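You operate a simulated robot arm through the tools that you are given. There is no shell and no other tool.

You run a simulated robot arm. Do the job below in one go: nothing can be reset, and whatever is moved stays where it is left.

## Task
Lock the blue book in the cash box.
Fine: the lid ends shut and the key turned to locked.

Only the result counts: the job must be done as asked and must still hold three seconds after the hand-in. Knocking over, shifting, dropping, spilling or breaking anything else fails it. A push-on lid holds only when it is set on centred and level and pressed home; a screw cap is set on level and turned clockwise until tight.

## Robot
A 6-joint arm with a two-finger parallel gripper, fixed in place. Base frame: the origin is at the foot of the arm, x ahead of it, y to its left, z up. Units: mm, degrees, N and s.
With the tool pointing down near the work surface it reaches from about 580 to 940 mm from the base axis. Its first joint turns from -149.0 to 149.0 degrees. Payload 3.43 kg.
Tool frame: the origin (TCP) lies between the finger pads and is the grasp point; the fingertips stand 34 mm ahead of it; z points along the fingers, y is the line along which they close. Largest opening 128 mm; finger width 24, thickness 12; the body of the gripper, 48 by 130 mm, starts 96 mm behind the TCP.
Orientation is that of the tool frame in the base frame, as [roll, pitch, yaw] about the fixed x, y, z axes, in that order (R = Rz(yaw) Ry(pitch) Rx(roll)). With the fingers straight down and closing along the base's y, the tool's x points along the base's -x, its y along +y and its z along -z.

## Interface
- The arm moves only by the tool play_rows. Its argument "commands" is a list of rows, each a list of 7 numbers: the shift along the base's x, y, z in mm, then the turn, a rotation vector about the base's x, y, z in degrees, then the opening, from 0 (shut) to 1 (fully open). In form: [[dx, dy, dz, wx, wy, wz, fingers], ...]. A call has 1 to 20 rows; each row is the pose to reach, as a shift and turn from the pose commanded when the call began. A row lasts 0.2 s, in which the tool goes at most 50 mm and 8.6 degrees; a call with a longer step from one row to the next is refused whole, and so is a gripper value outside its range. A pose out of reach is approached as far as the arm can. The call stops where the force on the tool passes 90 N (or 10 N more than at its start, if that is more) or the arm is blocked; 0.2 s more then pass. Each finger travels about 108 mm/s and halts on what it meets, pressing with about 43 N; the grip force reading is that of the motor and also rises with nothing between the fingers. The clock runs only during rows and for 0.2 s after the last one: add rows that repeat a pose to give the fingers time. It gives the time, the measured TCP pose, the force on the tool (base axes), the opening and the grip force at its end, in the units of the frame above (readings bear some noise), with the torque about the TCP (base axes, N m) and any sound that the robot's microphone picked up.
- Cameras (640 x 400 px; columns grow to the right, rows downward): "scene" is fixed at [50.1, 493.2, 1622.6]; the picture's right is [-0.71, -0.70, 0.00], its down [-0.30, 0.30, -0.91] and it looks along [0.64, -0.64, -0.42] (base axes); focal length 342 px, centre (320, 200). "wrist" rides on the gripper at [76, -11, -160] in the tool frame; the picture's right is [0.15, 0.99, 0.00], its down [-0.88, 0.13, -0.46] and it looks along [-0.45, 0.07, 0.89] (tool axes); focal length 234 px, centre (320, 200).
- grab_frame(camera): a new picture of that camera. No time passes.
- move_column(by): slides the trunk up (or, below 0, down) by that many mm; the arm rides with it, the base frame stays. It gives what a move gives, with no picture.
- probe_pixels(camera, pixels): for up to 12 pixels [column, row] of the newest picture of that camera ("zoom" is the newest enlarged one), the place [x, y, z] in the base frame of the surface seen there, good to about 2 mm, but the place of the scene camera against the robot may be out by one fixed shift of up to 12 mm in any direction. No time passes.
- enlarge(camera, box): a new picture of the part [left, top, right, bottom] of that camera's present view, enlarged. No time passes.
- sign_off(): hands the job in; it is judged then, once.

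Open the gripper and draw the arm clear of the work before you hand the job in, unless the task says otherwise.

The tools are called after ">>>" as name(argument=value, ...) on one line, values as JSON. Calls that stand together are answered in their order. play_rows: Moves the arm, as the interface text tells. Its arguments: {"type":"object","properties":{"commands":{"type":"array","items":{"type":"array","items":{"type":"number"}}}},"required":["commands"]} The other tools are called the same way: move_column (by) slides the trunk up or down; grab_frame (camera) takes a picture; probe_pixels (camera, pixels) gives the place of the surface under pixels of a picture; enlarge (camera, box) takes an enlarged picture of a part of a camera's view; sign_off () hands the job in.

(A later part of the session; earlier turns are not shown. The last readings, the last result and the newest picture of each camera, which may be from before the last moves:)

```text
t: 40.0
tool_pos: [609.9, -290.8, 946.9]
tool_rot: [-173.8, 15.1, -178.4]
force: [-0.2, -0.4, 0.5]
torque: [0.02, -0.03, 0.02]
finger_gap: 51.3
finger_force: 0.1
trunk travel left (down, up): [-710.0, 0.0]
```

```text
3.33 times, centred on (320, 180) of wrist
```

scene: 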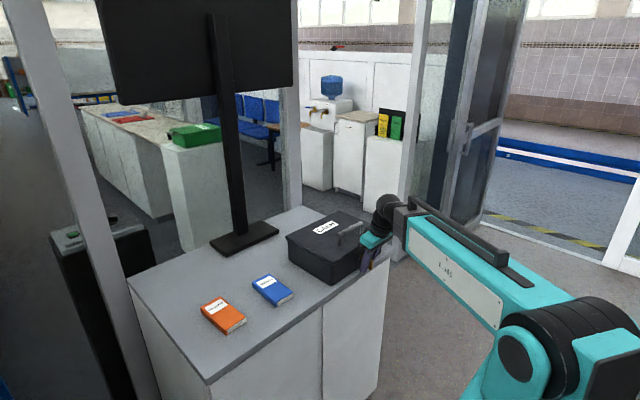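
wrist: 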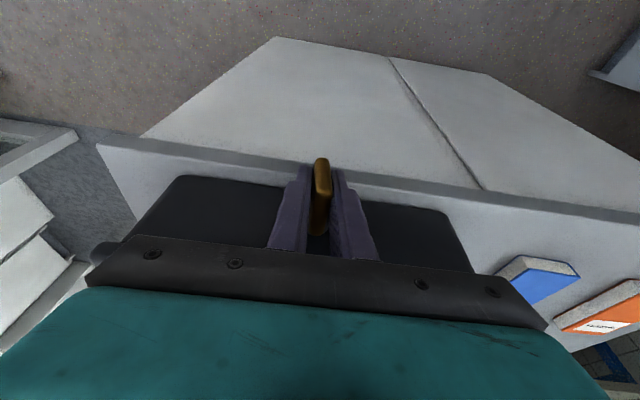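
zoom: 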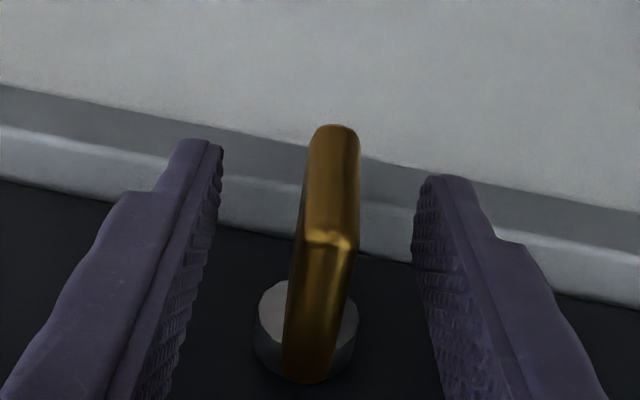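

The bow now stands upright and is free of the fingers. I withdraw up along the tool axis to z≈1160 and straighten the tool to point down.

>>> play_rows(commands=[[-7, 0, 25, 0, 0, 0, 0.4], [-14, 0, 52, 0, 0, 0, 0.4], [-21, 0, 80, 0, 0, 0, 0.4], [-21, 0, 120, 0, 0, 0, 0.4], [-10, 0, 160, 3, 7.5, -0.4, 0.4], [0, 0, 200, 6.2, 15.1, -0.8, 0.4], [0, 0, 215, 6.2, 15.1, -0.8, 0.4], [0, 0, 215, 6.2, 15.1, -0.8, 0.4]])

>>> play_rows(commands=[[7, 0, 0, 0, 0, 7.5, 0.4], [14, 0, 0, 0, 0, 15, 0.4], [21, 0, 0, 0, 0, 22.5, 0.4], [28, 0, 0, 0, 0, 30, 0.4], [35, 0, 0, 0, 0, 37.5, 0.4], [42, 0, 0, 0, 0, 45, 0.4], [50, 0, 0, 0, 0, 52.5, 0.4], [58, 0, 0, 0, 0, 60, 0.4], [66, 0, 0, 0, 0, 67.5, 0.4], [74, 0, 0, 0, 0, 75, 0.4], [80, 0, 0, 0, 0, 82.5, 0.4], [80, 0, 0, 0, 0, 90, 0.4], [80, 0, 0, 0, 0, 90, 0.4]])

>>> grab_frame(camera="wrist")

```text
t: 41.8
tool_pos: [608.2, -291.0, 1160.6]
tool_rot: [179.8, 0.0, 180.0]
force: [-0.1, 0.4, -0.1]
torque: [-0.01, 0.0, -0.01]
finger_gap: 51.0
finger_force: 0.0
trunk travel left (down, up): [-710.0, 0.0]
```

```text
t: 44.5
tool_pos: [691.1, -289.7, 1160.1]
tool_rot: [179.6, 0.0, -89.8]
force: [-0.3, 0.2, 0.6]
torque: [0.0, 0.0, -0.02]
finger_gap: 51.2
finger_force: 0.1
trunk travel left (down, up): [-710.0, 0.0]
```

```text
taken
```

wrist: 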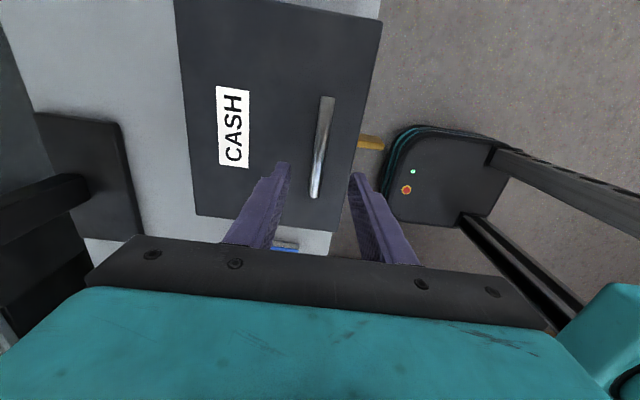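

The tool is over the handle again and the key now shows its thin side. I descend to z≈1050, grip the rod, and lift gently.

>>> play_rows(commands=[[-0.5, 0, -30, 0, 0, 0, 0.4], [-0.5, 0, -60, 0, 0, 0, 0.4], [-0.5, 0, -90, 0, 0, 0, 0.4], [-0.5, 0, -110, 0, 0, 0, 0.4], [-0.5, 0, -110, 0, 0, 0, 0.2], [-0.5, 0, -110, 0, 0, 0, 0.1], [-0.5, 0, -110, 0, 0, 0, 0], [-0.5, 0, -110, 0, 0, 0, 0], [-0.5, 0, -110, 0, 0, 0, 0]])

>>> play_rows(commands=[[0, 0, 2, 0, 0, 0, 0], [0, 0, 4, 0, 0, 0, 0], [0.5, 0, 7, 0, 0, 0, 0], [0.5, 0, 7, 0, 0, 0, 0]])

>>> enlarge(camera="scene", box=[270, 190, 420, 290])

```text
t: 46.5
tool_pos: [690.6, -292.1, 1053.4]
tool_rot: [179.7, 0.0, -90.0]
force: [-7.6, -0.5, 0.6]
torque: [0.13, 0.13, -0.76]
finger_gap: 15.1
finger_force: 45.1
trunk travel left (down, up): [-710.0, 0.0]
```

```text
t: 47.5
tool_pos: [692.2, -290.8, 1058.7]
tool_rot: [179.8, 0.0, -90.0]
force: [4.3, -5.3, -2.7]
torque: [-0.53, -0.08, -0.79]
finger_gap: 15.3
finger_force: 45.0
trunk travel left (down, up): [-710.0, 0.0]
```

```text
4.00 times, centred on (345, 240) of scene
```

zoom: 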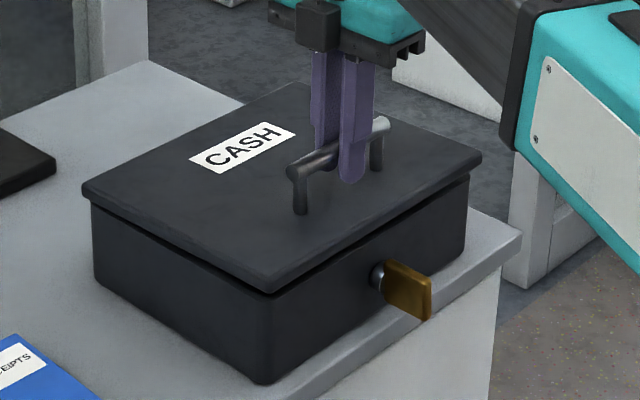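

The lid is free now (front gap opened, only −2.7 N). I swing the lid up along an arc about the back hinge, first to about 30°, keeping the tool vertical so the round rod turns in the grip.

>>> play_rows(commands=[[2.5, 0, 4, 0, 0, 0, 0], [5, 0, 8, 0, 0, 0, 0], [8.5, 0, 15, 0, 0, 0, 0], [12, 0, 22, 0, 0, 0, 0], [16, 0, 29, 0, 0, 0, 0], [20, 0, 35.5, 0, 0, 0, 0], [24.5, 0, 42, 0, 0, 0, 0], [29, 0, 48.3, 0, 0, 0, 0], [34, 0, 54.5, 0, 0, 0, 0], [39.3, 0, 60.3, 0, 0, 0, 0], [45, 0, 66, 0, 0, 0, 0], [50.5, 0, 71.3, 0, 0, 0, 0], [50.5, 0, 71.3, 0, 0, 0, 0]])

>>> enlarge(camera="scene", box=[260, 150, 420, 290])

```text
t: 50.4
tool_pos: [736.8, -290.2, 1131.8]
tool_rot: [179.9, 0.1, -90.0]
force: [-9.0, -3.2, 10.0]
torque: [-0.06, 0.15, 0.74]
finger_gap: 15.5
finger_force: 44.8
trunk travel left (down, up): [-710.0, 0.0]
```

```text
2.86 times, centred on (340, 220) of scene
```

zoom: 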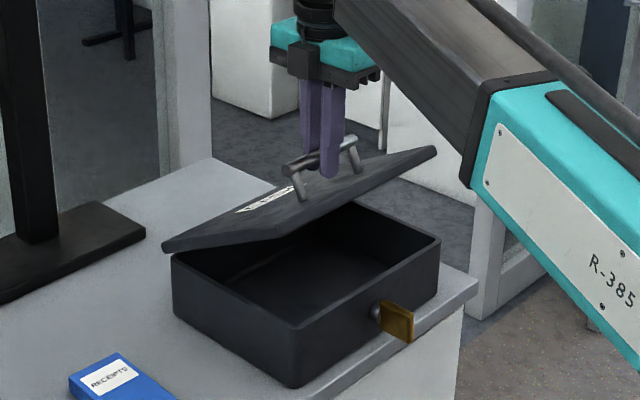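

The lid is following well; the empty interior is visible. I continue the arc to about 60°, tilting the tool slightly outward for reach.

>>> play_rows(commands=[[5, 0, 5.2, 0, 0, 0, 0], [10.5, 0, 10, 0, -1, 0, 0], [17, 0, 14.6, 0, -2, 0, 0], [23.5, 0, 18.9, 0, -3, 0, 0], [30, 0, 22.9, 0, -4, 0, 0], [37, 0, 26.6, 0, -5, 0, 0], [44, 0, 30, 0, -6, 0, 0], [51, 0, 33.1, 0, -7, 0, 0], [58.6, 0, 35.8, 0, -8, 0, 0], [66, 0, 38.3, 0, -9, 0, 0], [73.5, 0, 40.4, 0, -10, 0, 0], [81, 0, 42.2, 0, -10, 0, 0], [81, 0, 42.2, 0, -10, 0, 0]])

>>> enlarge(camera="scene", box=[240, 130, 420, 290])

```text
t: 53.1
tool_pos: [820.1, -289.6, 1173.1]
tool_rot: [-170.2, 0.0, -90.0]
force: [-1.8, -3.4, 14.4]
torque: [-0.02, -0.15, -0.77]
finger_gap: 14.9
finger_force: 44.7
trunk travel left (down, up): [-710.0, 0.0]
```

```text
2.50 times, centred on (330, 210) of scene
```

zoom: 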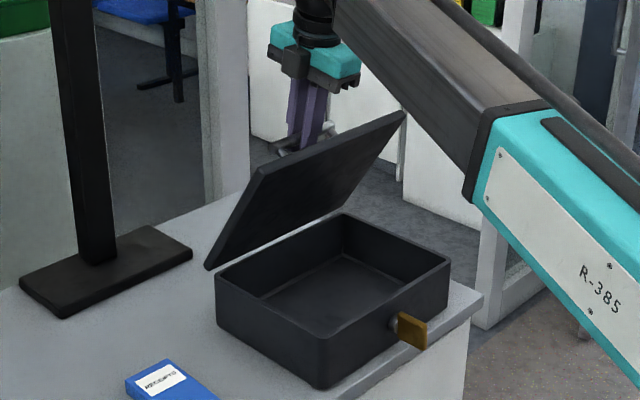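

At about 60° now with modest force. I continue the arc to about 90°, tilting on to 20°.

>>> play_rows(commands=[[7.7, 0, 3, 0, -1, 0, 0], [15.3, 0, 4.6, 0, -2, 0, 0], [23.2, 0, 5.3, 0, -3, 0, 0], [31, 0, 5.8, 0, -4, 0, 0], [38.8, 0, 5.8, 0, -5, 0, 0], [46.5, 0, 5.6, 0, -6, 0, 0], [54.3, 0, 5, 0, -7, 0, 0], [62, 0, 4.1, 0, -8, 0, 0], [69.6, 0, 2.8, 0, -9, 0, 0], [77.2, 0, 1.2, 0, -10, 0, 0], [84.5, 0, -0.8, 0, -11, 0, 0], [92, 0, -3, 0, -12, 0, 0], [92, 0, -3, 0, -12, 0, 0]])

>>> enlarge(camera="scene", box=[240, 130, 420, 290])

```text
t: 56.0
tool_pos: [907.2, -290.4, 1170.5]
tool_rot: [-158.4, 0.0, -90.0]
force: [-17.5, 0.3, 14.3]
torque: [0.32, 3.62, -0.44]
finger_gap: 15.0
finger_force: 45.2
trunk travel left (down, up): [-710.0, 0.0]
```

```text
2.50 times, centred on (330, 210) of scene
```

zoom: 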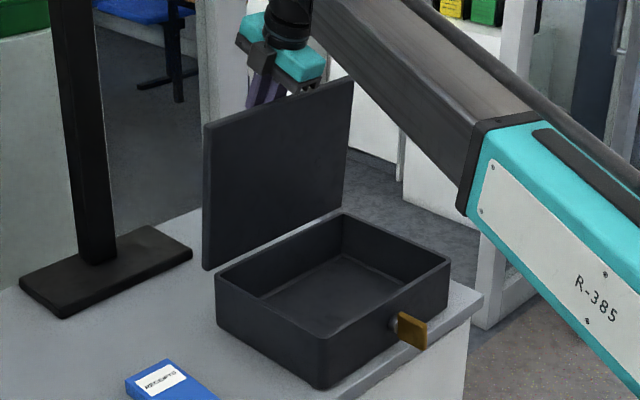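

The lid stands about vertical; torque_y 3.6 suggests the gripper brushes the lid edge. I probe the lid's inner face to get its angle.

>>> probe_pixels(camera="zoom", pixels=[[210, 140], [212, 260], [280, 200], [280, 130], [345, 90], [340, 200], [300, 170], [265, 105], [290, 100], [255, 80], [330, 90], [220, 285]])

```text
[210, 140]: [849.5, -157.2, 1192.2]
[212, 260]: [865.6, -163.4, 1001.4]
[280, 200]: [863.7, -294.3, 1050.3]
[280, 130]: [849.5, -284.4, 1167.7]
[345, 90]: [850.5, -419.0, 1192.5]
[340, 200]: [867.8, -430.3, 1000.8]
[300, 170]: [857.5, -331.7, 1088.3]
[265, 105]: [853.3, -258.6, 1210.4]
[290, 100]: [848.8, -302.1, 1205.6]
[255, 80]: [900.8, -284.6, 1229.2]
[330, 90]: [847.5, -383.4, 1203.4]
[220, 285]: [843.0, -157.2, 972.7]
```

The lid is at about 85°, leaning forward, and the fingers are prying against its edge. I reduce the tilt by 8° and then push on a little past vertical.

>>> play_rows(commands=[[0, 0, 0, 0, 2, 0, 0], [0, 0, 0, 0, 4, 0, 0], [2, 0, 0, 0, 6, 0, 0], [5, 0, 0, 0, 8, 0, 0], [9, 0, -2, 0, 8, 0, 0], [13, 0, -3, 0, 8, 0, 0], [13, 0, -3, 0, 8, 0, 0]])

>>> enlarge(camera="scene", box=[240, 130, 420, 290])

>>> probe_pixels(camera="zoom", pixels=[[215, 150], [213, 250], [280, 200], [280, 140], [338, 190], [260, 110]])

```text
t: 57.5
tool_pos: [923.7, -289.1, 1165.2]
tool_rot: [-166.1, -0.1, -90.0]
force: [1.7, -0.3, 10.1]
torque: [0.45, 0.11, 0.06]
finger_gap: 14.8
finger_force: 44.4
trunk travel left (down, up): [-710.0, 0.0]
```

```text
2.50 times, centred on (330, 210) of scene
```

zoom: 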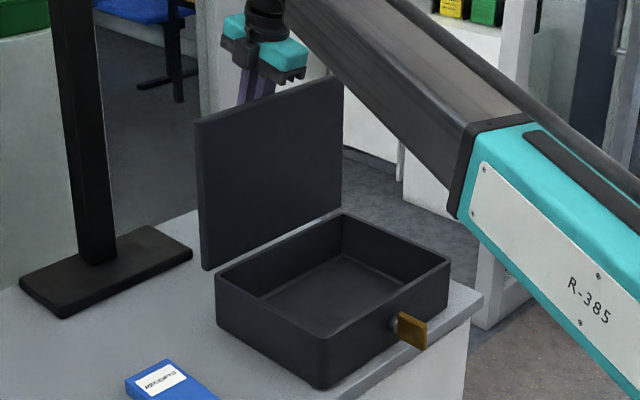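

```text
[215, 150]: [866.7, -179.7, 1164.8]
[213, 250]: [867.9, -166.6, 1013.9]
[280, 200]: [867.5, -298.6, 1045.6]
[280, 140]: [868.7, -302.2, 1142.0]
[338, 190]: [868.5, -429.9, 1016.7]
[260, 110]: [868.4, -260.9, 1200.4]
```

Exactly vertical now with almost no force. I advance another ~20 mm along the arc to take the lid past vertical, easing tilt as the reach allows.

>>> play_rows(commands=[[4, 0, -1, 0, 0, 0, 0], [8, 0, -2.5, 0, 1, 0, 0], [12, 0, -4, 0, 2, 0, 0], [16, 0, -5.5, 0, 3, 0, 0], [20, 0, -7, 0, 3, 0, 0], [20, 0, -7, 0, 3, 0, 0]])

>>> enlarge(camera="scene", box=[240, 130, 420, 290])

>>> probe_pixels(camera="zoom", pixels=[[215, 150], [213, 250], [280, 200], [280, 140], [338, 190], [260, 110]])

```text
t: 59.0
tool_pos: [928.6, -289.1, 1162.9]
tool_rot: [-168.4, -0.3, -90.1]
force: [15.6, -20.5, 40.8]
torque: [-0.02, -0.13, 0.05]
finger_gap: 15.3
finger_force: 45.1
out of reach, approached as far as the arm can: row 3, 4, 5, 6
trunk travel left (down, up): [-710.0, 0.0]
```

```text
2.50 times, centred on (330, 210) of scene
```

zoom: 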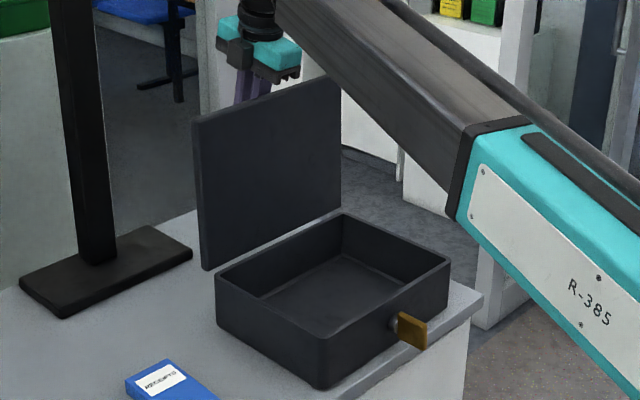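

```text
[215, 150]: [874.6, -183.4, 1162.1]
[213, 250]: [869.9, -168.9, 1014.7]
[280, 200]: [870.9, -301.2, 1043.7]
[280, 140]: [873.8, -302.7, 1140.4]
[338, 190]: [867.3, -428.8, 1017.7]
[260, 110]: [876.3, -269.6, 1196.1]
```

The arm is at its reach limit with the lid about 92–93° open. I relax upward 2 mm and open the fingers just slightly (gap ~27), so the rod stays caged while I see whether the lid stays by itself.

>>> play_rows(commands=[[0, 0, 1, 0, 0, 0, 0.05], [0, 0, 2, 0, 0, 0, 0.15], [0, 0, 2, 0, 0, 0, 0.21], [0, 0, 2, 0, 0, 0, 0.21], [0, 0, 2, 0, 0, 0, 0.21]])

>>> enlarge(camera="scene", box=[240, 130, 420, 290])

>>> probe_pixels(camera="zoom", pixels=[[215, 150], [213, 250], [280, 200], [280, 140], [338, 190], [260, 110]])

>>> grab_frame(camera="wrist")

```text
t: 60.1
tool_pos: [929.5, -283.7, 1156.7]
tool_rot: [-169.2, -0.1, -90.0]
force: [0.2, 0.0, -0.6]
torque: [0.03, 0.02, 0.01]
finger_gap: 26.8
finger_force: 0.2
trunk travel left (down, up): [-710.0, 0.0]
```

```text
2.50 times, centred on (330, 210) of scene
```

zoom: 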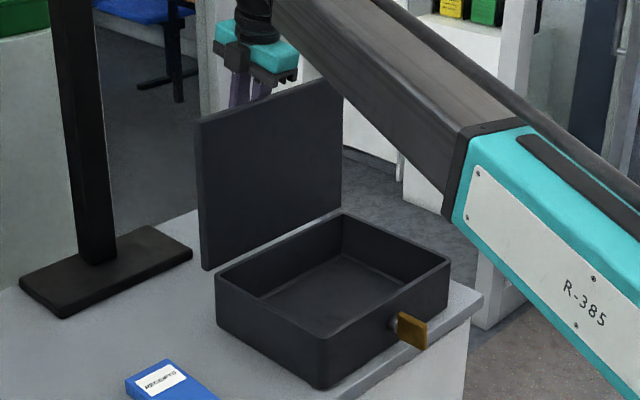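

```text
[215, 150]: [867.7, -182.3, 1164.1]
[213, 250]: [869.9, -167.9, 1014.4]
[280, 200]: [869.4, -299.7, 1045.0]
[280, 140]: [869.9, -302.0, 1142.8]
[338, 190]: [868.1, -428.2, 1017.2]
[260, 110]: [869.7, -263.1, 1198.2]
```

```text
taken
```

wrist: 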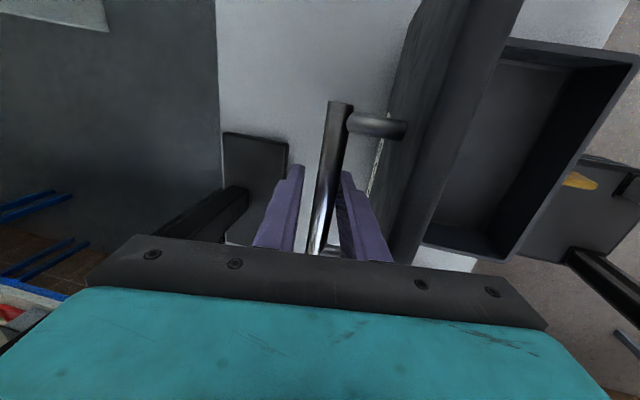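

The lid settled at exactly 90° (its stop) with zero force on the tool. I wait two seconds to see if it stays, with fingers a bit wider.

>>> play_rows(commands=[[0, 0, 0, 0, 0, 0, 0.28], [0, 0, 0, 0, 0, 0, 0.28], [0, 0, 0, 0, 0, 0, 0.28], [0, 0, 0, 0, 0, 0, 0.28], [0, 0, 0, 0, 0, 0, 0.28], [0, 0, 0, 0, 0, 0, 0.28], [0, 0, 0, 0, 0, 0, 0.28], [0, 0, 0, 0, 0, 0, 0.28]])

>>> grab_frame(camera="wrist")

>>> enlarge(camera="scene", box=[240, 130, 420, 290])

>>> probe_pixels(camera="zoom", pixels=[[215, 150], [213, 250], [280, 200], [280, 140], [338, 190], [260, 110]])

```text
t: 62.0
tool_pos: [930.4, -284.3, 1158.0]
tool_rot: [-169.2, -0.1, -89.9]
force: [0.1, -1.0, -0.5]
torque: [0.03, 0.02, 0.0]
finger_gap: 35.8
finger_force: 0.2
trunk travel left (down, up): [-710.0, 0.0]
```

```text
taken
```

wrist: 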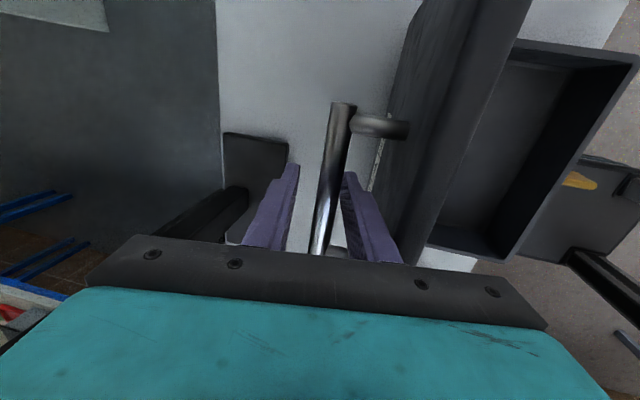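

```text
2.50 times, centred on (330, 210) of scene
```

zoom: 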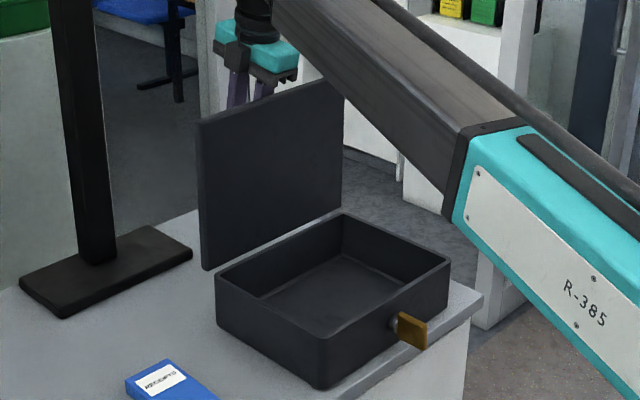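

```text
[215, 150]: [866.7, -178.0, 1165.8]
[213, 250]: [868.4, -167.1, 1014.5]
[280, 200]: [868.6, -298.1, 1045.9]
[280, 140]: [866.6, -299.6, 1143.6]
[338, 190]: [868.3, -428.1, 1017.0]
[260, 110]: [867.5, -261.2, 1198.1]
```

The rod seems to rest near the front finger, so it's unclear if the lid leans on it. I move 12 mm back toward −x with the rod still caged and see whether the lid follows.

>>> play_rows(commands=[[-4, 0, 0, 0, 0, 0, 0.28], [-8, 0, 0, 0, 0, 0, 0.28], [-12, 0, 0, 0, 0, 0, 0.28], [-12, 0, 0, 0, 0, 0, 0.28], [-12, 0, 0, 0, 0, 0, 0.28], [-12, 0, 0, 0, 0, 0, 0.28]])

>>> grab_frame(camera="wrist")

>>> enlarge(camera="scene", box=[240, 130, 420, 290])

>>> probe_pixels(camera="zoom", pixels=[[215, 150], [213, 250], [280, 200], [280, 140], [338, 190], [260, 110]])

```text
t: 63.4
tool_pos: [918.0, -283.0, 1157.5]
tool_rot: [-169.3, -0.1, -90.1]
force: [-0.2, 0.0, -0.2]
torque: [0.0, 0.05, -0.03]
finger_gap: 35.6
finger_force: 0.1
trunk travel left (down, up): [-710.0, 0.0]
```

```text
taken
```

wrist: 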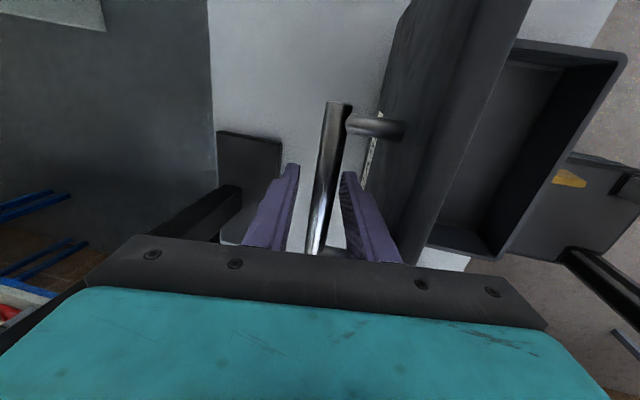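

```text
2.50 times, centred on (330, 210) of scene
```

zoom: 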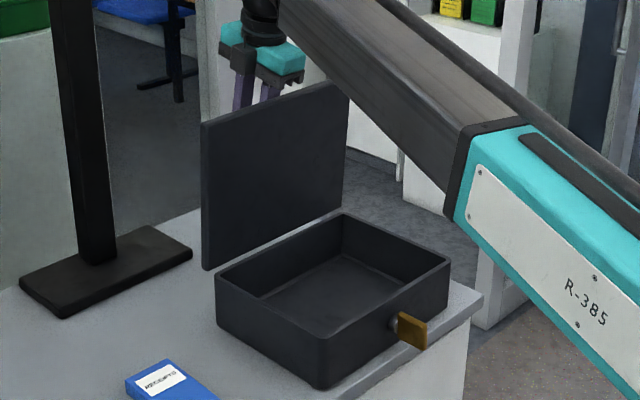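

```text
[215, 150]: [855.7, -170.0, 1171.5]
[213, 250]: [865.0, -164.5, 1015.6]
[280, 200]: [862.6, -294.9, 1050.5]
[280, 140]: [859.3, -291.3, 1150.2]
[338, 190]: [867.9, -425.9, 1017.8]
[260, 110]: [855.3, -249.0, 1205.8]
```

The lid moved with the tool to about 86.6°. I widen the fingers a bit more without moving the arm, to find out whether it truly falls by itself or was dragged.

>>> play_rows(commands=[[0, 0, 0, 0, 0, 0, 0.36], [0, 0, 0, 0, 0, 0, 0.36], [0, 0, 0, 0, 0, 0, 0.36], [0, 0, 0, 0, 0, 0, 0.36], [0, 0, 0, 0, 0, 0, 0.36]])

>>> grab_frame(camera="wrist")

>>> enlarge(camera="scene", box=[240, 130, 420, 290])

>>> probe_pixels(camera="zoom", pixels=[[215, 150], [213, 250], [280, 200], [280, 140], [338, 190], [260, 110]])

>>> probe_pixels(camera="wrist", pixels=[[340, 110], [328, 180], [318, 240], [290, 190], [350, 190], [500, 60], [440, 230], [295, 175], [343, 180], [380, 125], [400, 128], [470, 150]])

```text
t: 64.5
tool_pos: [916.9, -283.7, 1157.9]
tool_rot: [-169.3, 0.0, -90.0]
force: [0.0, 0.8, 0.2]
torque: [0.0, 0.04, 0.0]
finger_gap: 46.1
finger_force: 0.1
trunk travel left (down, up): [-710.0, 0.0]
```

```text
taken
```

wrist: 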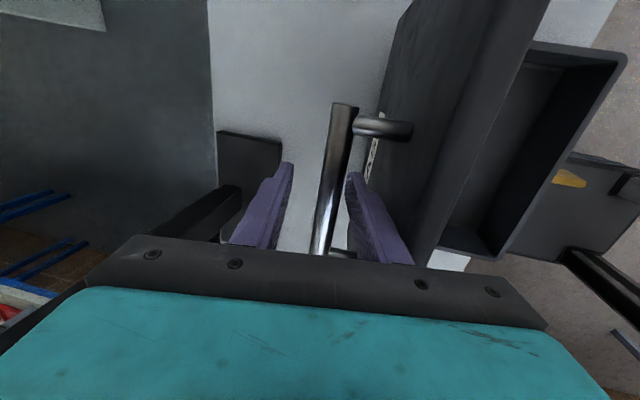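

```text
2.50 times, centred on (330, 210) of scene
```

zoom: 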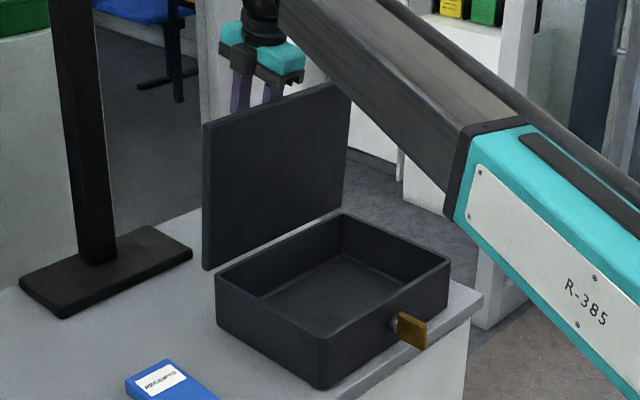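

```text
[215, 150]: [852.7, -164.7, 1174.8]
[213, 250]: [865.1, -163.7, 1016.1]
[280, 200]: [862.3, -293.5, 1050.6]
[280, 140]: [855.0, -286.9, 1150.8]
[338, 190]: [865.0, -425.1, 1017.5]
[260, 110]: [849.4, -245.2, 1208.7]
```

```text
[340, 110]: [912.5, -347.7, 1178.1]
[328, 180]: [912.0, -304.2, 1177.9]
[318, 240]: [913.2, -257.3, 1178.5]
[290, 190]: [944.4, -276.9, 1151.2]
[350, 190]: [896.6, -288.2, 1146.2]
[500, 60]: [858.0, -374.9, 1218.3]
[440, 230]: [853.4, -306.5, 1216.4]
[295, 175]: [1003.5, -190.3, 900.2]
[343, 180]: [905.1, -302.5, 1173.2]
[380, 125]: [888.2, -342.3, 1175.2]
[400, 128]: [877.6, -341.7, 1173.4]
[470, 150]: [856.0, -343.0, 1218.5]
```

The lid slowly follows the front finger, so it leans closed short of some balance angle past 90°. To learn how fast it falls, I shift the (caging) fingers 26 mm forward in one row and look right away.

>>> play_rows(commands=[[-26, 0, 3, 0, 0, 0, 0.36]])

>>> enlarge(camera="scene", box=[240, 130, 420, 290])

>>> probe_pixels(camera="zoom", pixels=[[215, 150], [213, 250], [280, 200], [280, 140], [338, 190], [260, 110]])

>>> grab_frame(camera="wrist")

```text
t: 65.0
tool_pos: [892.3, -287.3, 1159.1]
tool_rot: [-169.1, 0.1, -90.0]
force: [0.1, -0.1, -0.1]
torque: [0.03, 0.0, 0.0]
finger_gap: 45.8
finger_force: 0.0
trunk travel left (down, up): [-710.0, 0.0]
```

```text
2.50 times, centred on (330, 210) of scene
```

zoom: 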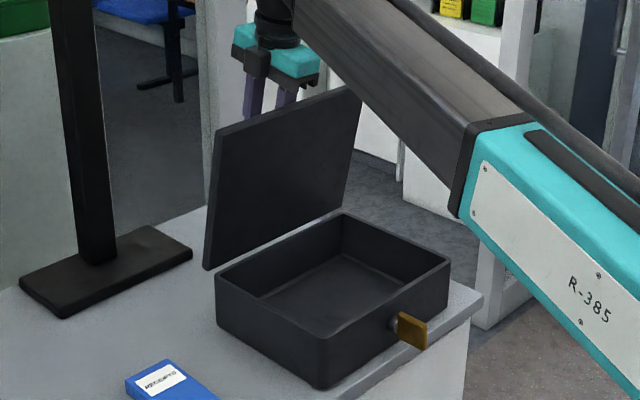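

```text
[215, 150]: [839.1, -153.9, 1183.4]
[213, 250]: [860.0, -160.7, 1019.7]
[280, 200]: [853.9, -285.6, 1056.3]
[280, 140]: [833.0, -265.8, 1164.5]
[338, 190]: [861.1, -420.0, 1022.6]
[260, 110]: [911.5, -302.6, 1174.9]
```

```text
taken
```

wrist: 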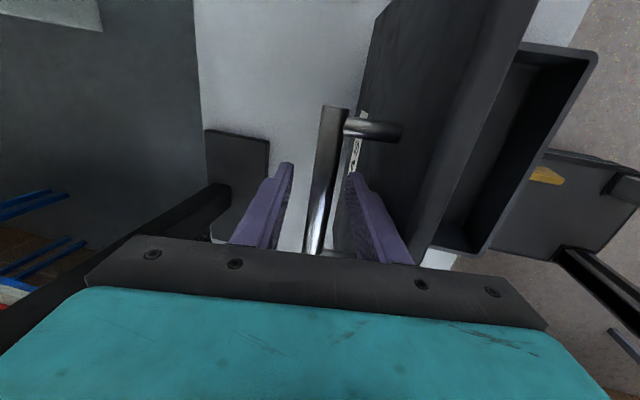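

The lid falls only slowly (about 10°/s), so it's damped. I regrip the rod now and take the lid back up to the limit, then do a quick hand-over to pushing it from its inner face.

>>> play_rows(commands=[[0, 0, 8, 0, 0, 0, 0.2], [0, 0, 10, 0, 0, 0, 0], [0, 0, 10, 0, 0, 0, 0], [0, 0, 10, 0, 0, 0, 0]])

>>> enlarge(camera="scene", box=[240, 130, 420, 290])

>>> probe_pixels(camera="zoom", pixels=[[225, 160], [213, 250], [280, 200], [280, 150], [325, 190], [250, 130]])

>>> grab_frame(camera="wrist")

```text
t: 66.0
tool_pos: [894.2, -286.0, 1166.4]
tool_rot: [-169.5, 0.1, -90.0]
force: [-5.4, 2.1, -19.4]
torque: [-0.13, 0.14, -0.07]
finger_gap: 15.6
finger_force: 45.0
trunk travel left (down, up): [-710.0, 0.0]
```

```text
2.50 times, centred on (330, 210) of scene
```

zoom: 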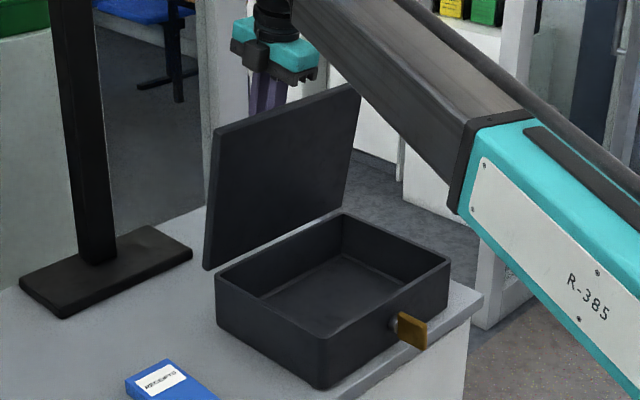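

```text
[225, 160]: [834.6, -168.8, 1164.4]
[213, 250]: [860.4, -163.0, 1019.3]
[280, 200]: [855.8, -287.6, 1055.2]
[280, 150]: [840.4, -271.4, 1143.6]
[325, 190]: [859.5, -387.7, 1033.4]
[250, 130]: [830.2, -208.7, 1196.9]
```

```text
taken
```

wrist: 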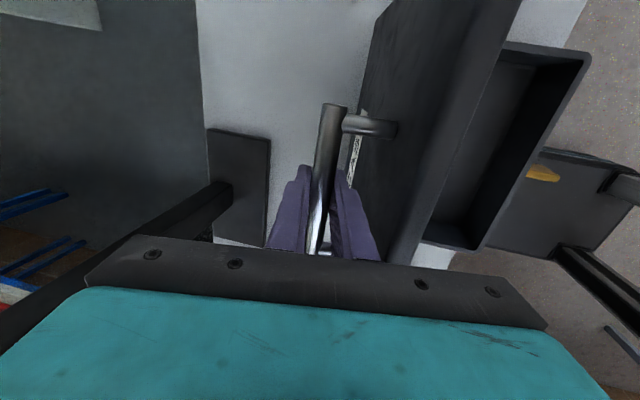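

Regripped at about 80° (TCP 894, 1166). In one sequence I swing to ~92°, open, rise over the lid's top edge, drop closed fingers in front of its inner face, and push it back past vertical.

>>> play_rows(commands=[[12, 0, -2, 0, 0, 0, 0], [24, 0, -5, 0, 0, 0, 0], [34, 0, -8, 0, 0, 0, 0], [34, 0, -8, 0, 0, 0, 0.22], [31, 0, 37, 0, 0, 0, 0.22], [14, 0, 82, 0, 0, 0, 0.22], [0, 0, 114, 0, 0, 0, 0.22], [-48, 0, 114, 0, 0, 0, 0.1], [-95, 0, 105, 0, 0, 0, 0], [-128, 0, 70, 0, 0, 0, 0], [-140, 0, 25, 0, 0, 0, 0], [-140, 0, -10, 0, 0, 0, 0], [-110, 0, -10, 0, 0, 0, 0], [-80, 0, -10, 0, 0, 0, 0], [-58, 0, -10, 0, 0, 0, 0], [-40, 0, -10, 0, 0, 0, 0], [-27, 0, -10, 0, 0, 0, 0], [-18, 0, -10, 0, 0, 0, 0], [-15, 0, -10, 0, 0, 0, 0]])

>>> enlarge(camera="scene", box=[240, 130, 420, 290])

>>> grab_frame(camera="wrist")

```text
t: 70.0
tool_pos: [865.7, -283.3, 1160.2]
tool_rot: [-170.3, 0.3, -90.1]
force: [-51.2, 5.2, -15.8]
torque: [0.17, 1.87, 0.13]
finger_gap: 0.2
finger_force: 33.0
out of reach, approached as far as the arm can: row 5
trunk travel left (down, up): [-710.0, 0.0]
```

```text
2.50 times, centred on (330, 210) of scene
```

zoom: 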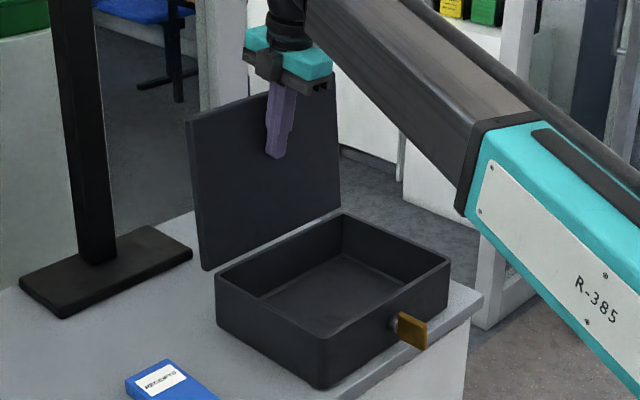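

```text
taken
```

wrist: 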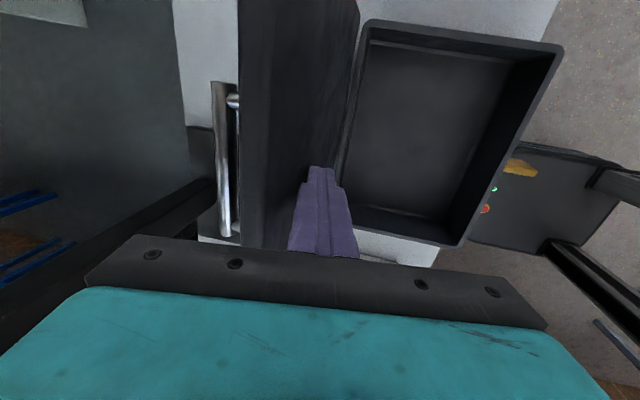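

The hand-over worked: closed fingers now push the lid's inner face, with −51 N, which looks like the lid's stop. I probe its angle.

>>> probe_pixels(camera="zoom", pixels=[[200, 160], [210, 250], [240, 200], [240, 140], [325, 190], [325, 130], [270, 200], [205, 200]])

```text
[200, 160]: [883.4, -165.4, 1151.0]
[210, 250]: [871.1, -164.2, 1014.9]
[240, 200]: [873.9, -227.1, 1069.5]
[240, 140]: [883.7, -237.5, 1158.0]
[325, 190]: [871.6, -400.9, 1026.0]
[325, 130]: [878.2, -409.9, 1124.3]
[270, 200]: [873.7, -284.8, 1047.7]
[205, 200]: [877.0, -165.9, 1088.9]
```

The lid is at ~95.5° against its stop. I back off 12 mm slowly and see if it stays there.

>>> play_rows(commands=[[-4, 0, 0, 0, 0, 0, 0], [-8, 0, 0, 0, 0, 0, 0], [-12, 0, 0, 0, 0, 0, 0], [-16, 0, 0, 0, 0, 0, 0], [-20, 0, 0, 0, 0, 0, 0], [-20, 0, 0, 0, 0, 0, 0], [-20, 0, 0, 0, 0, 0, 0]])

>>> enlarge(camera="scene", box=[240, 130, 420, 290])

>>> probe_pixels(camera="zoom", pixels=[[205, 160], [212, 250], [240, 200], [240, 140], [325, 190], [325, 130], [270, 200], [208, 200]])

>>> grab_frame(camera="wrist")

```text
t: 71.5
tool_pos: [856.0, -285.7, 1158.5]
tool_rot: [-169.2, -0.1, -90.0]
force: [0.8, -0.9, -0.3]
torque: [0.01, 0.01, 0.02]
finger_gap: 0.1
finger_force: 33.1
trunk travel left (down, up): [-710.0, 0.0]
```

```text
2.50 times, centred on (330, 210) of scene
```

zoom: 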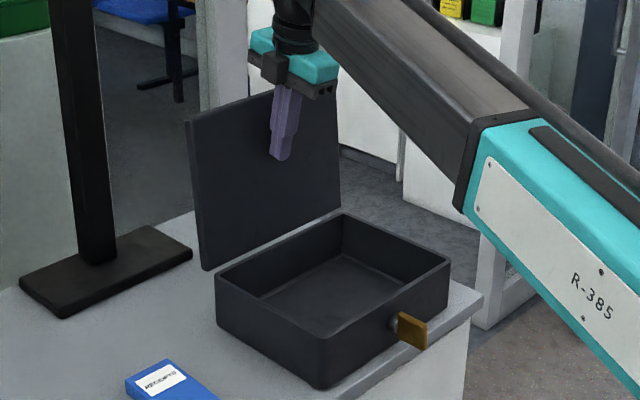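

```text
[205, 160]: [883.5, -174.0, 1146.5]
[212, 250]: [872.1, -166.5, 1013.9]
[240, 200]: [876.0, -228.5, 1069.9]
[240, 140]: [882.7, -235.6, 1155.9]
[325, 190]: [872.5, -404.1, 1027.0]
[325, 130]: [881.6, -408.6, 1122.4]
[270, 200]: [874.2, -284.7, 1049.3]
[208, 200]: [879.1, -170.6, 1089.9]
```

```text
taken
```

wrist: 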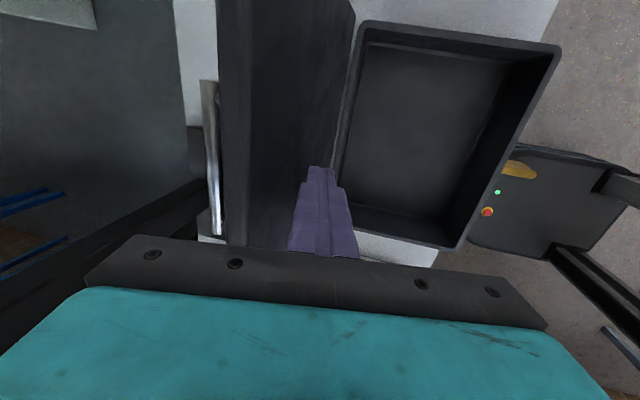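

The lid stays at ~95° with the fingers clear of it. I retreat to (750, −285) at z≈1180 and check again.

>>> play_rows(commands=[[-20, 0, 5, 0, 0, 0, 0], [-45, 0, 10, 0, 0, 0, 0], [-70, 0, 20, 0, 0, 0, 0.2], [-95, 0, 40, 0, 4, 0, 0.4], [-106, 0, 60, 0, 8, 0, 0.6], [-106, 0, 60, 0, 10.8, 0, 0.8], [-106, 0, 60, 0, 10.8, 0, 0.8], [-106, 0, 60, 0, 10.8, 0, 0.8], [-106, 0, 60, 0, 10.8, 0, 0.8]])

>>> grab_frame(camera="wrist")

>>> enlarge(camera="scene", box=[240, 130, 420, 290])

>>> probe_pixels(camera="zoom", pixels=[[205, 160], [212, 250], [240, 200], [240, 140], [325, 190], [225, 280], [440, 262], [330, 325], [345, 220], [320, 290], [265, 290], [400, 265]])

```text
t: 73.5
tool_pos: [751.7, -282.2, 1220.3]
tool_rot: [179.9, 0.0, -90.1]
force: [0.3, 0.2, -0.1]
torque: [0.02, -0.02, -0.03]
finger_gap: 102.5
finger_force: 0.0
trunk travel left (down, up): [-710.0, 0.0]
```

```text
taken
```

wrist: 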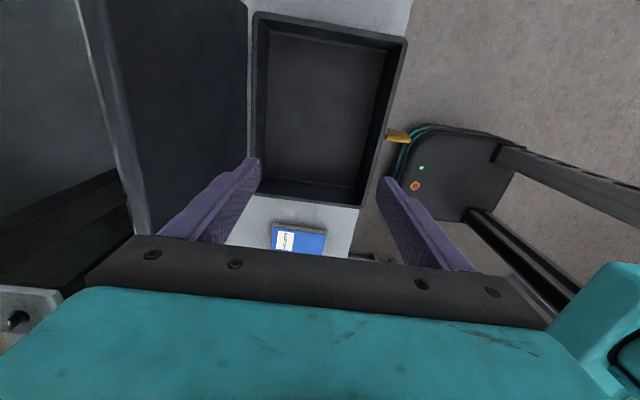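

```text
2.50 times, centred on (330, 210) of scene
```

zoom: 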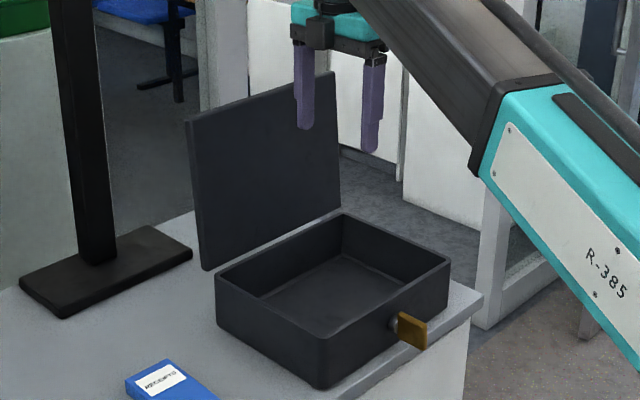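

```text
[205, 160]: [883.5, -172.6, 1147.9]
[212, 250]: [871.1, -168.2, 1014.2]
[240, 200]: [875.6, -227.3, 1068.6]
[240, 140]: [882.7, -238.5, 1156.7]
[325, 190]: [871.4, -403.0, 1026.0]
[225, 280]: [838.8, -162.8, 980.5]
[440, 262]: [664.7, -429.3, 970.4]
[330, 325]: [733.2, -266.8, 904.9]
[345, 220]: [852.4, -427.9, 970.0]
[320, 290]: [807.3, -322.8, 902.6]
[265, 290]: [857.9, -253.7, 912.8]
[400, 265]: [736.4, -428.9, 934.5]
```

The lid stays open. I probe the box's rim and floor and the blue book in the wrist view.

>>> probe_pixels(camera="wrist", pixels=[[256, 20], [400, 45], [365, 200], [330, 100], [272, 40], [380, 60], [365, 180], [265, 170], [300, 60], [350, 150], [300, 240], [322, 235]])

```text
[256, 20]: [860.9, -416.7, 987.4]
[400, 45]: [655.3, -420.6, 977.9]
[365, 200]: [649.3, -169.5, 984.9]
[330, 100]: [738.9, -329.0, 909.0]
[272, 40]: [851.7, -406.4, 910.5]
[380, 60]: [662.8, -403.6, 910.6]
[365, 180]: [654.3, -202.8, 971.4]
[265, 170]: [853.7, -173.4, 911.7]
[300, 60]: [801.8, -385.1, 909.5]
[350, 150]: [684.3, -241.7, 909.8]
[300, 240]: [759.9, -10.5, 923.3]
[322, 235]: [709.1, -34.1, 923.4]
```

Box floor is at z≈910, rim 985, inside x 656–854, y −420…−168. I now lower to z≈1060 with a 15° lean (keeps the camera away from the forearm), then turn the fingers to close along y.

>>> play_rows(commands=[[-3, 8, -40, 0, -4, 0, 0.8], [-6, 16, -80, 0, -8, 0, 0.8], [-9, 28, -120, 0, -12, 0, 0.8], [-12, 42, -160, 0, -15, 0, 0.8], [-12, 42, -160, 0, -15, 0, 0.8]])

>>> play_rows(commands=[[0, 11, 0, 1.94, 0, -7.24, 0.8], [0, 22, 0, 3.88, 0, -14.49, 0.8], [0, 33, 0, 5.82, 0, -21.73, 0.8], [0, 44, 0, 7.76, 0, -28.98, 0.8], [0, 55, 0, 9.7, 0, -36.2, 0.8], [0, 66, 0, 11.65, 0, -43.47, 0.8], [0, 77, 0, 13.6, 0, -50.7, 0.8], [0, 88, 0, 15.5, 0, -57.95, 0.8], [0, 99, 0, 17.47, 0, -65.2, 0.8], [0, 110, 0, 19.4, 0, -72.4, 0.8], [0, 121, 0, 21.35, 0, -79.7, 0.8], [0, 130, 0, 23.3, 0, -86.9, 0.8], [0, 130, 0, 23.3, 0, -86.9, 0.8]])

>>> grab_frame(camera="wrist")

>>> grab_frame(camera="scene")

```text
t: 74.8
tool_pos: [738.6, -244.1, 1061.2]
tool_rot: [-165.0, 0.0, -90.0]
force: [-0.5, 0.0, -0.9]
torque: [0.0, 0.01, 0.0]
finger_gap: 102.5
finger_force: 0.1
trunk travel left (down, up): [-710.0, 0.0]
```

```text
t: 77.5
tool_pos: [739.5, -111.7, 1060.5]
tool_rot: [179.9, 15.0, 180.0]
force: [0.1, -0.8, -0.2]
torque: [0.02, 0.03, 0.0]
finger_gap: 102.6
finger_force: 0.0
trunk travel left (down, up): [-710.0, 0.0]
```

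```text
taken
```

wrist: 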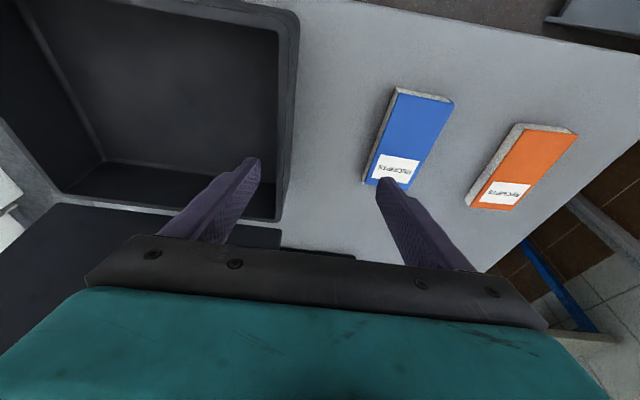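

```text
taken
```

scene: 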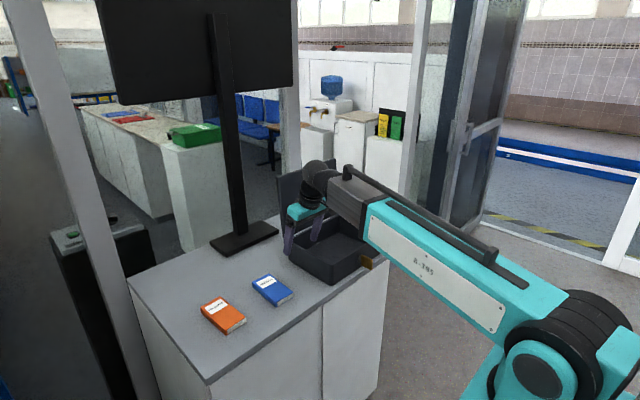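

The fingers now close along y. I probe the blue book's corners in this closer wrist view for its exact centre and yaw.

>>> enlarge(camera="wrist", box=[340, 70, 500, 200])

>>> probe_pixels(camera="wrist", pixels=[[399, 95], [450, 103], [388, 130], [437, 137], [376, 165], [423, 160], [400, 93], [372, 183], [520, 130], [490, 170], [465, 200], [410, 130]])

```text
3.08 times, centred on (420, 135) of wrist
```

zoom: 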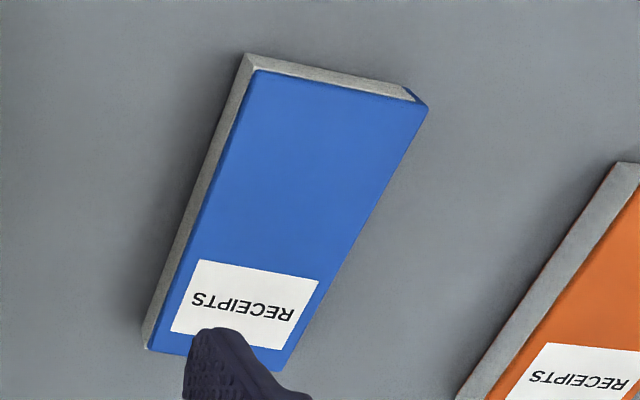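

```text
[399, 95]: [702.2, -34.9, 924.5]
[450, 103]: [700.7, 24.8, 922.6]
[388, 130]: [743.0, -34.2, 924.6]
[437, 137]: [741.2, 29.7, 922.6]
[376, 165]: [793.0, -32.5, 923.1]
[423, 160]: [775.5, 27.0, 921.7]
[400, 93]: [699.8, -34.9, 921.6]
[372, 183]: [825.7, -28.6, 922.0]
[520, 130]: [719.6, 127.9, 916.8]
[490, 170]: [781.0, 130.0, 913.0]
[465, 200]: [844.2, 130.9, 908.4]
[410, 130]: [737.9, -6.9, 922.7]
```

I probe along both long edges of the book in the zoomed view to get its yaw.

>>> probe_pixels(camera="zoom", pixels=[[255, 85], [228, 160], [200, 240], [172, 320], [418, 118], [385, 180], [350, 245], [315, 310], [245, 60], [150, 345], [210, 160], [180, 240]])

```text
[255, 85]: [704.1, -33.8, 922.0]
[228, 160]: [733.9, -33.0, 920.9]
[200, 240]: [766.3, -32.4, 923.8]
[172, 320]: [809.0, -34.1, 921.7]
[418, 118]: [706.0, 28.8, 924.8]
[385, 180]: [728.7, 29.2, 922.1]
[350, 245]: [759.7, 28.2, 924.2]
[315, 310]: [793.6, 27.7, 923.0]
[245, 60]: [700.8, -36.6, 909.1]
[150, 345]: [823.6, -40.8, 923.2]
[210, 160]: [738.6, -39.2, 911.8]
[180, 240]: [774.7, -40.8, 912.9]
```

Book centre is (763, −5), practically unrotated. I move above it, descend to TCP z≈940 (tips ~4 mm above the table), keeping fingers open 102 mm.

>>> play_rows(commands=[[6, 40, -20, 0, 0, 0, 0.8], [12, 80, -40, 0, 0, 0, 0.8], [18, 107, -70, 0, 0, 0, 0.8], [18, 107, -95, 0, 0, 0, 0.8], [18, 107, -112, 0, 0, 0, 0.8], [18, 107, -120, 0, 0, 0, 0.8], [18, 107, -120, 0, 0, 0, 0.8]])

>>> grab_frame(camera="wrist")

```text
t: 79.2
tool_pos: [756.6, -5.3, 942.7]
tool_rot: [179.9, 15.0, -179.9]
force: [0.1, -0.6, 0.3]
torque: [-0.03, 0.03, 0.0]
finger_gap: 102.6
finger_force: 0.0
trunk travel left (down, up): [-710.0, 0.0]
```

```text
taken
```

wrist: 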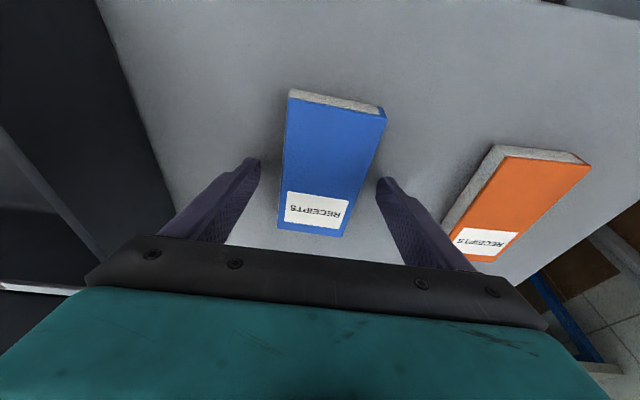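

The book lies between the fingers. I lower 1 mm more and close.

>>> play_rows(commands=[[0, 0, -1, 0, 0, 0, 0.6], [0, 0, -1, 0, 0, 0, 0.5], [0, 0, -1, 0, 0, 0, 0.4], [0, 0, -1, 0, 0, 0, 0.3], [0, 0, -1, 0, 0, 0, 0.3], [0, 0, -1, 0, 0, 0, 0.3]])

>>> grab_frame(camera="wrist")

```text
t: 80.5
tool_pos: [755.1, -6.0, 940.8]
tool_rot: [-179.9, 15.1, -179.9]
force: [0.1, 0.4, 2.7]
torque: [0.06, -0.05, -0.1]
finger_gap: 67.7
finger_force: 43.1
trunk travel left (down, up): [-710.0, 0.0]
```

```text
taken
```

wrist: 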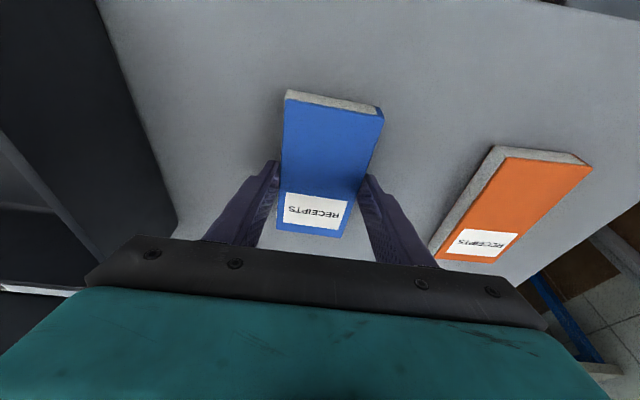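

The book is gripped (67.7 mm). I lift it to TCP z≈1050, carry it over the box to y −295, and then lower.

>>> play_rows(commands=[[0, 0, 15, 0, 0, 0, 0.3], [0, 0, 40, 0, 0, 0, 0.3], [0, 0, 75, 0, 0, 0, 0.3], [0, 0, 110, 0, 0, 0, 0.3], [-1, -35, 115, 0, 0, 0, 0.3], [-2, -75, 115, 0, 0, 0, 0.3], [-3, -115, 115, 0, 0, 0, 0.3], [-4, -155, 115, 0, 0, 0, 0.3], [-5, -195, 115, 0, 0, 0, 0.3], [-6, -235, 115, 0, 0, 0, 0.3], [-7, -270, 115, 0, 0, 0, 0.3], [-7, -289, 115, 0, 0, 0, 0.3], [-7, -289, 115, 0, 0, 0, 0.3]])

>>> grab_frame(camera="wrist")

>>> grab_frame(camera="scene")

```text
t: 83.3
tool_pos: [746.6, -293.1, 1055.3]
tool_rot: [179.9, 15.0, -180.0]
force: [0.7, 0.0, -1.6]
torque: [0.0, -0.02, -0.02]
finger_gap: 67.5
finger_force: 43.0
trunk travel left (down, up): [-710.0, 0.0]
```

```text
taken
```

wrist: 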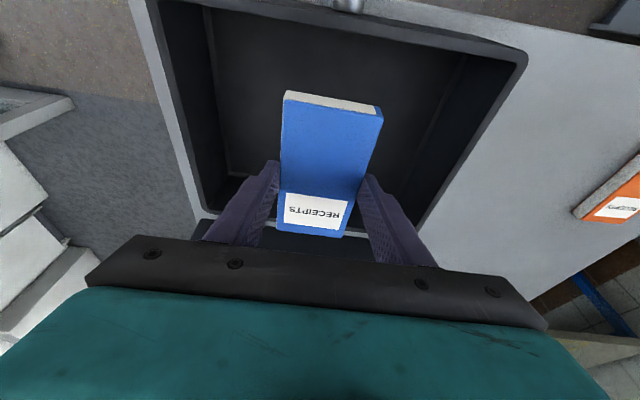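

```text
taken
```

scene: 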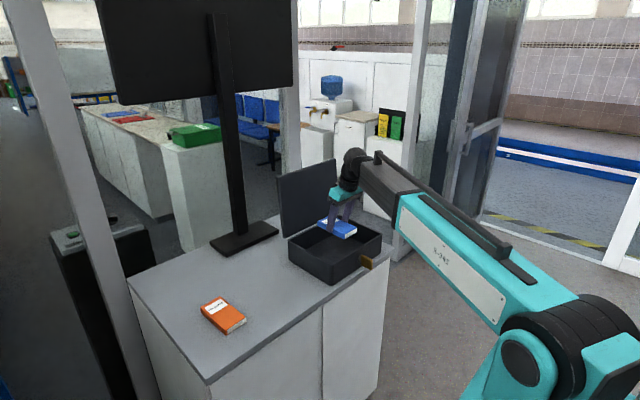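

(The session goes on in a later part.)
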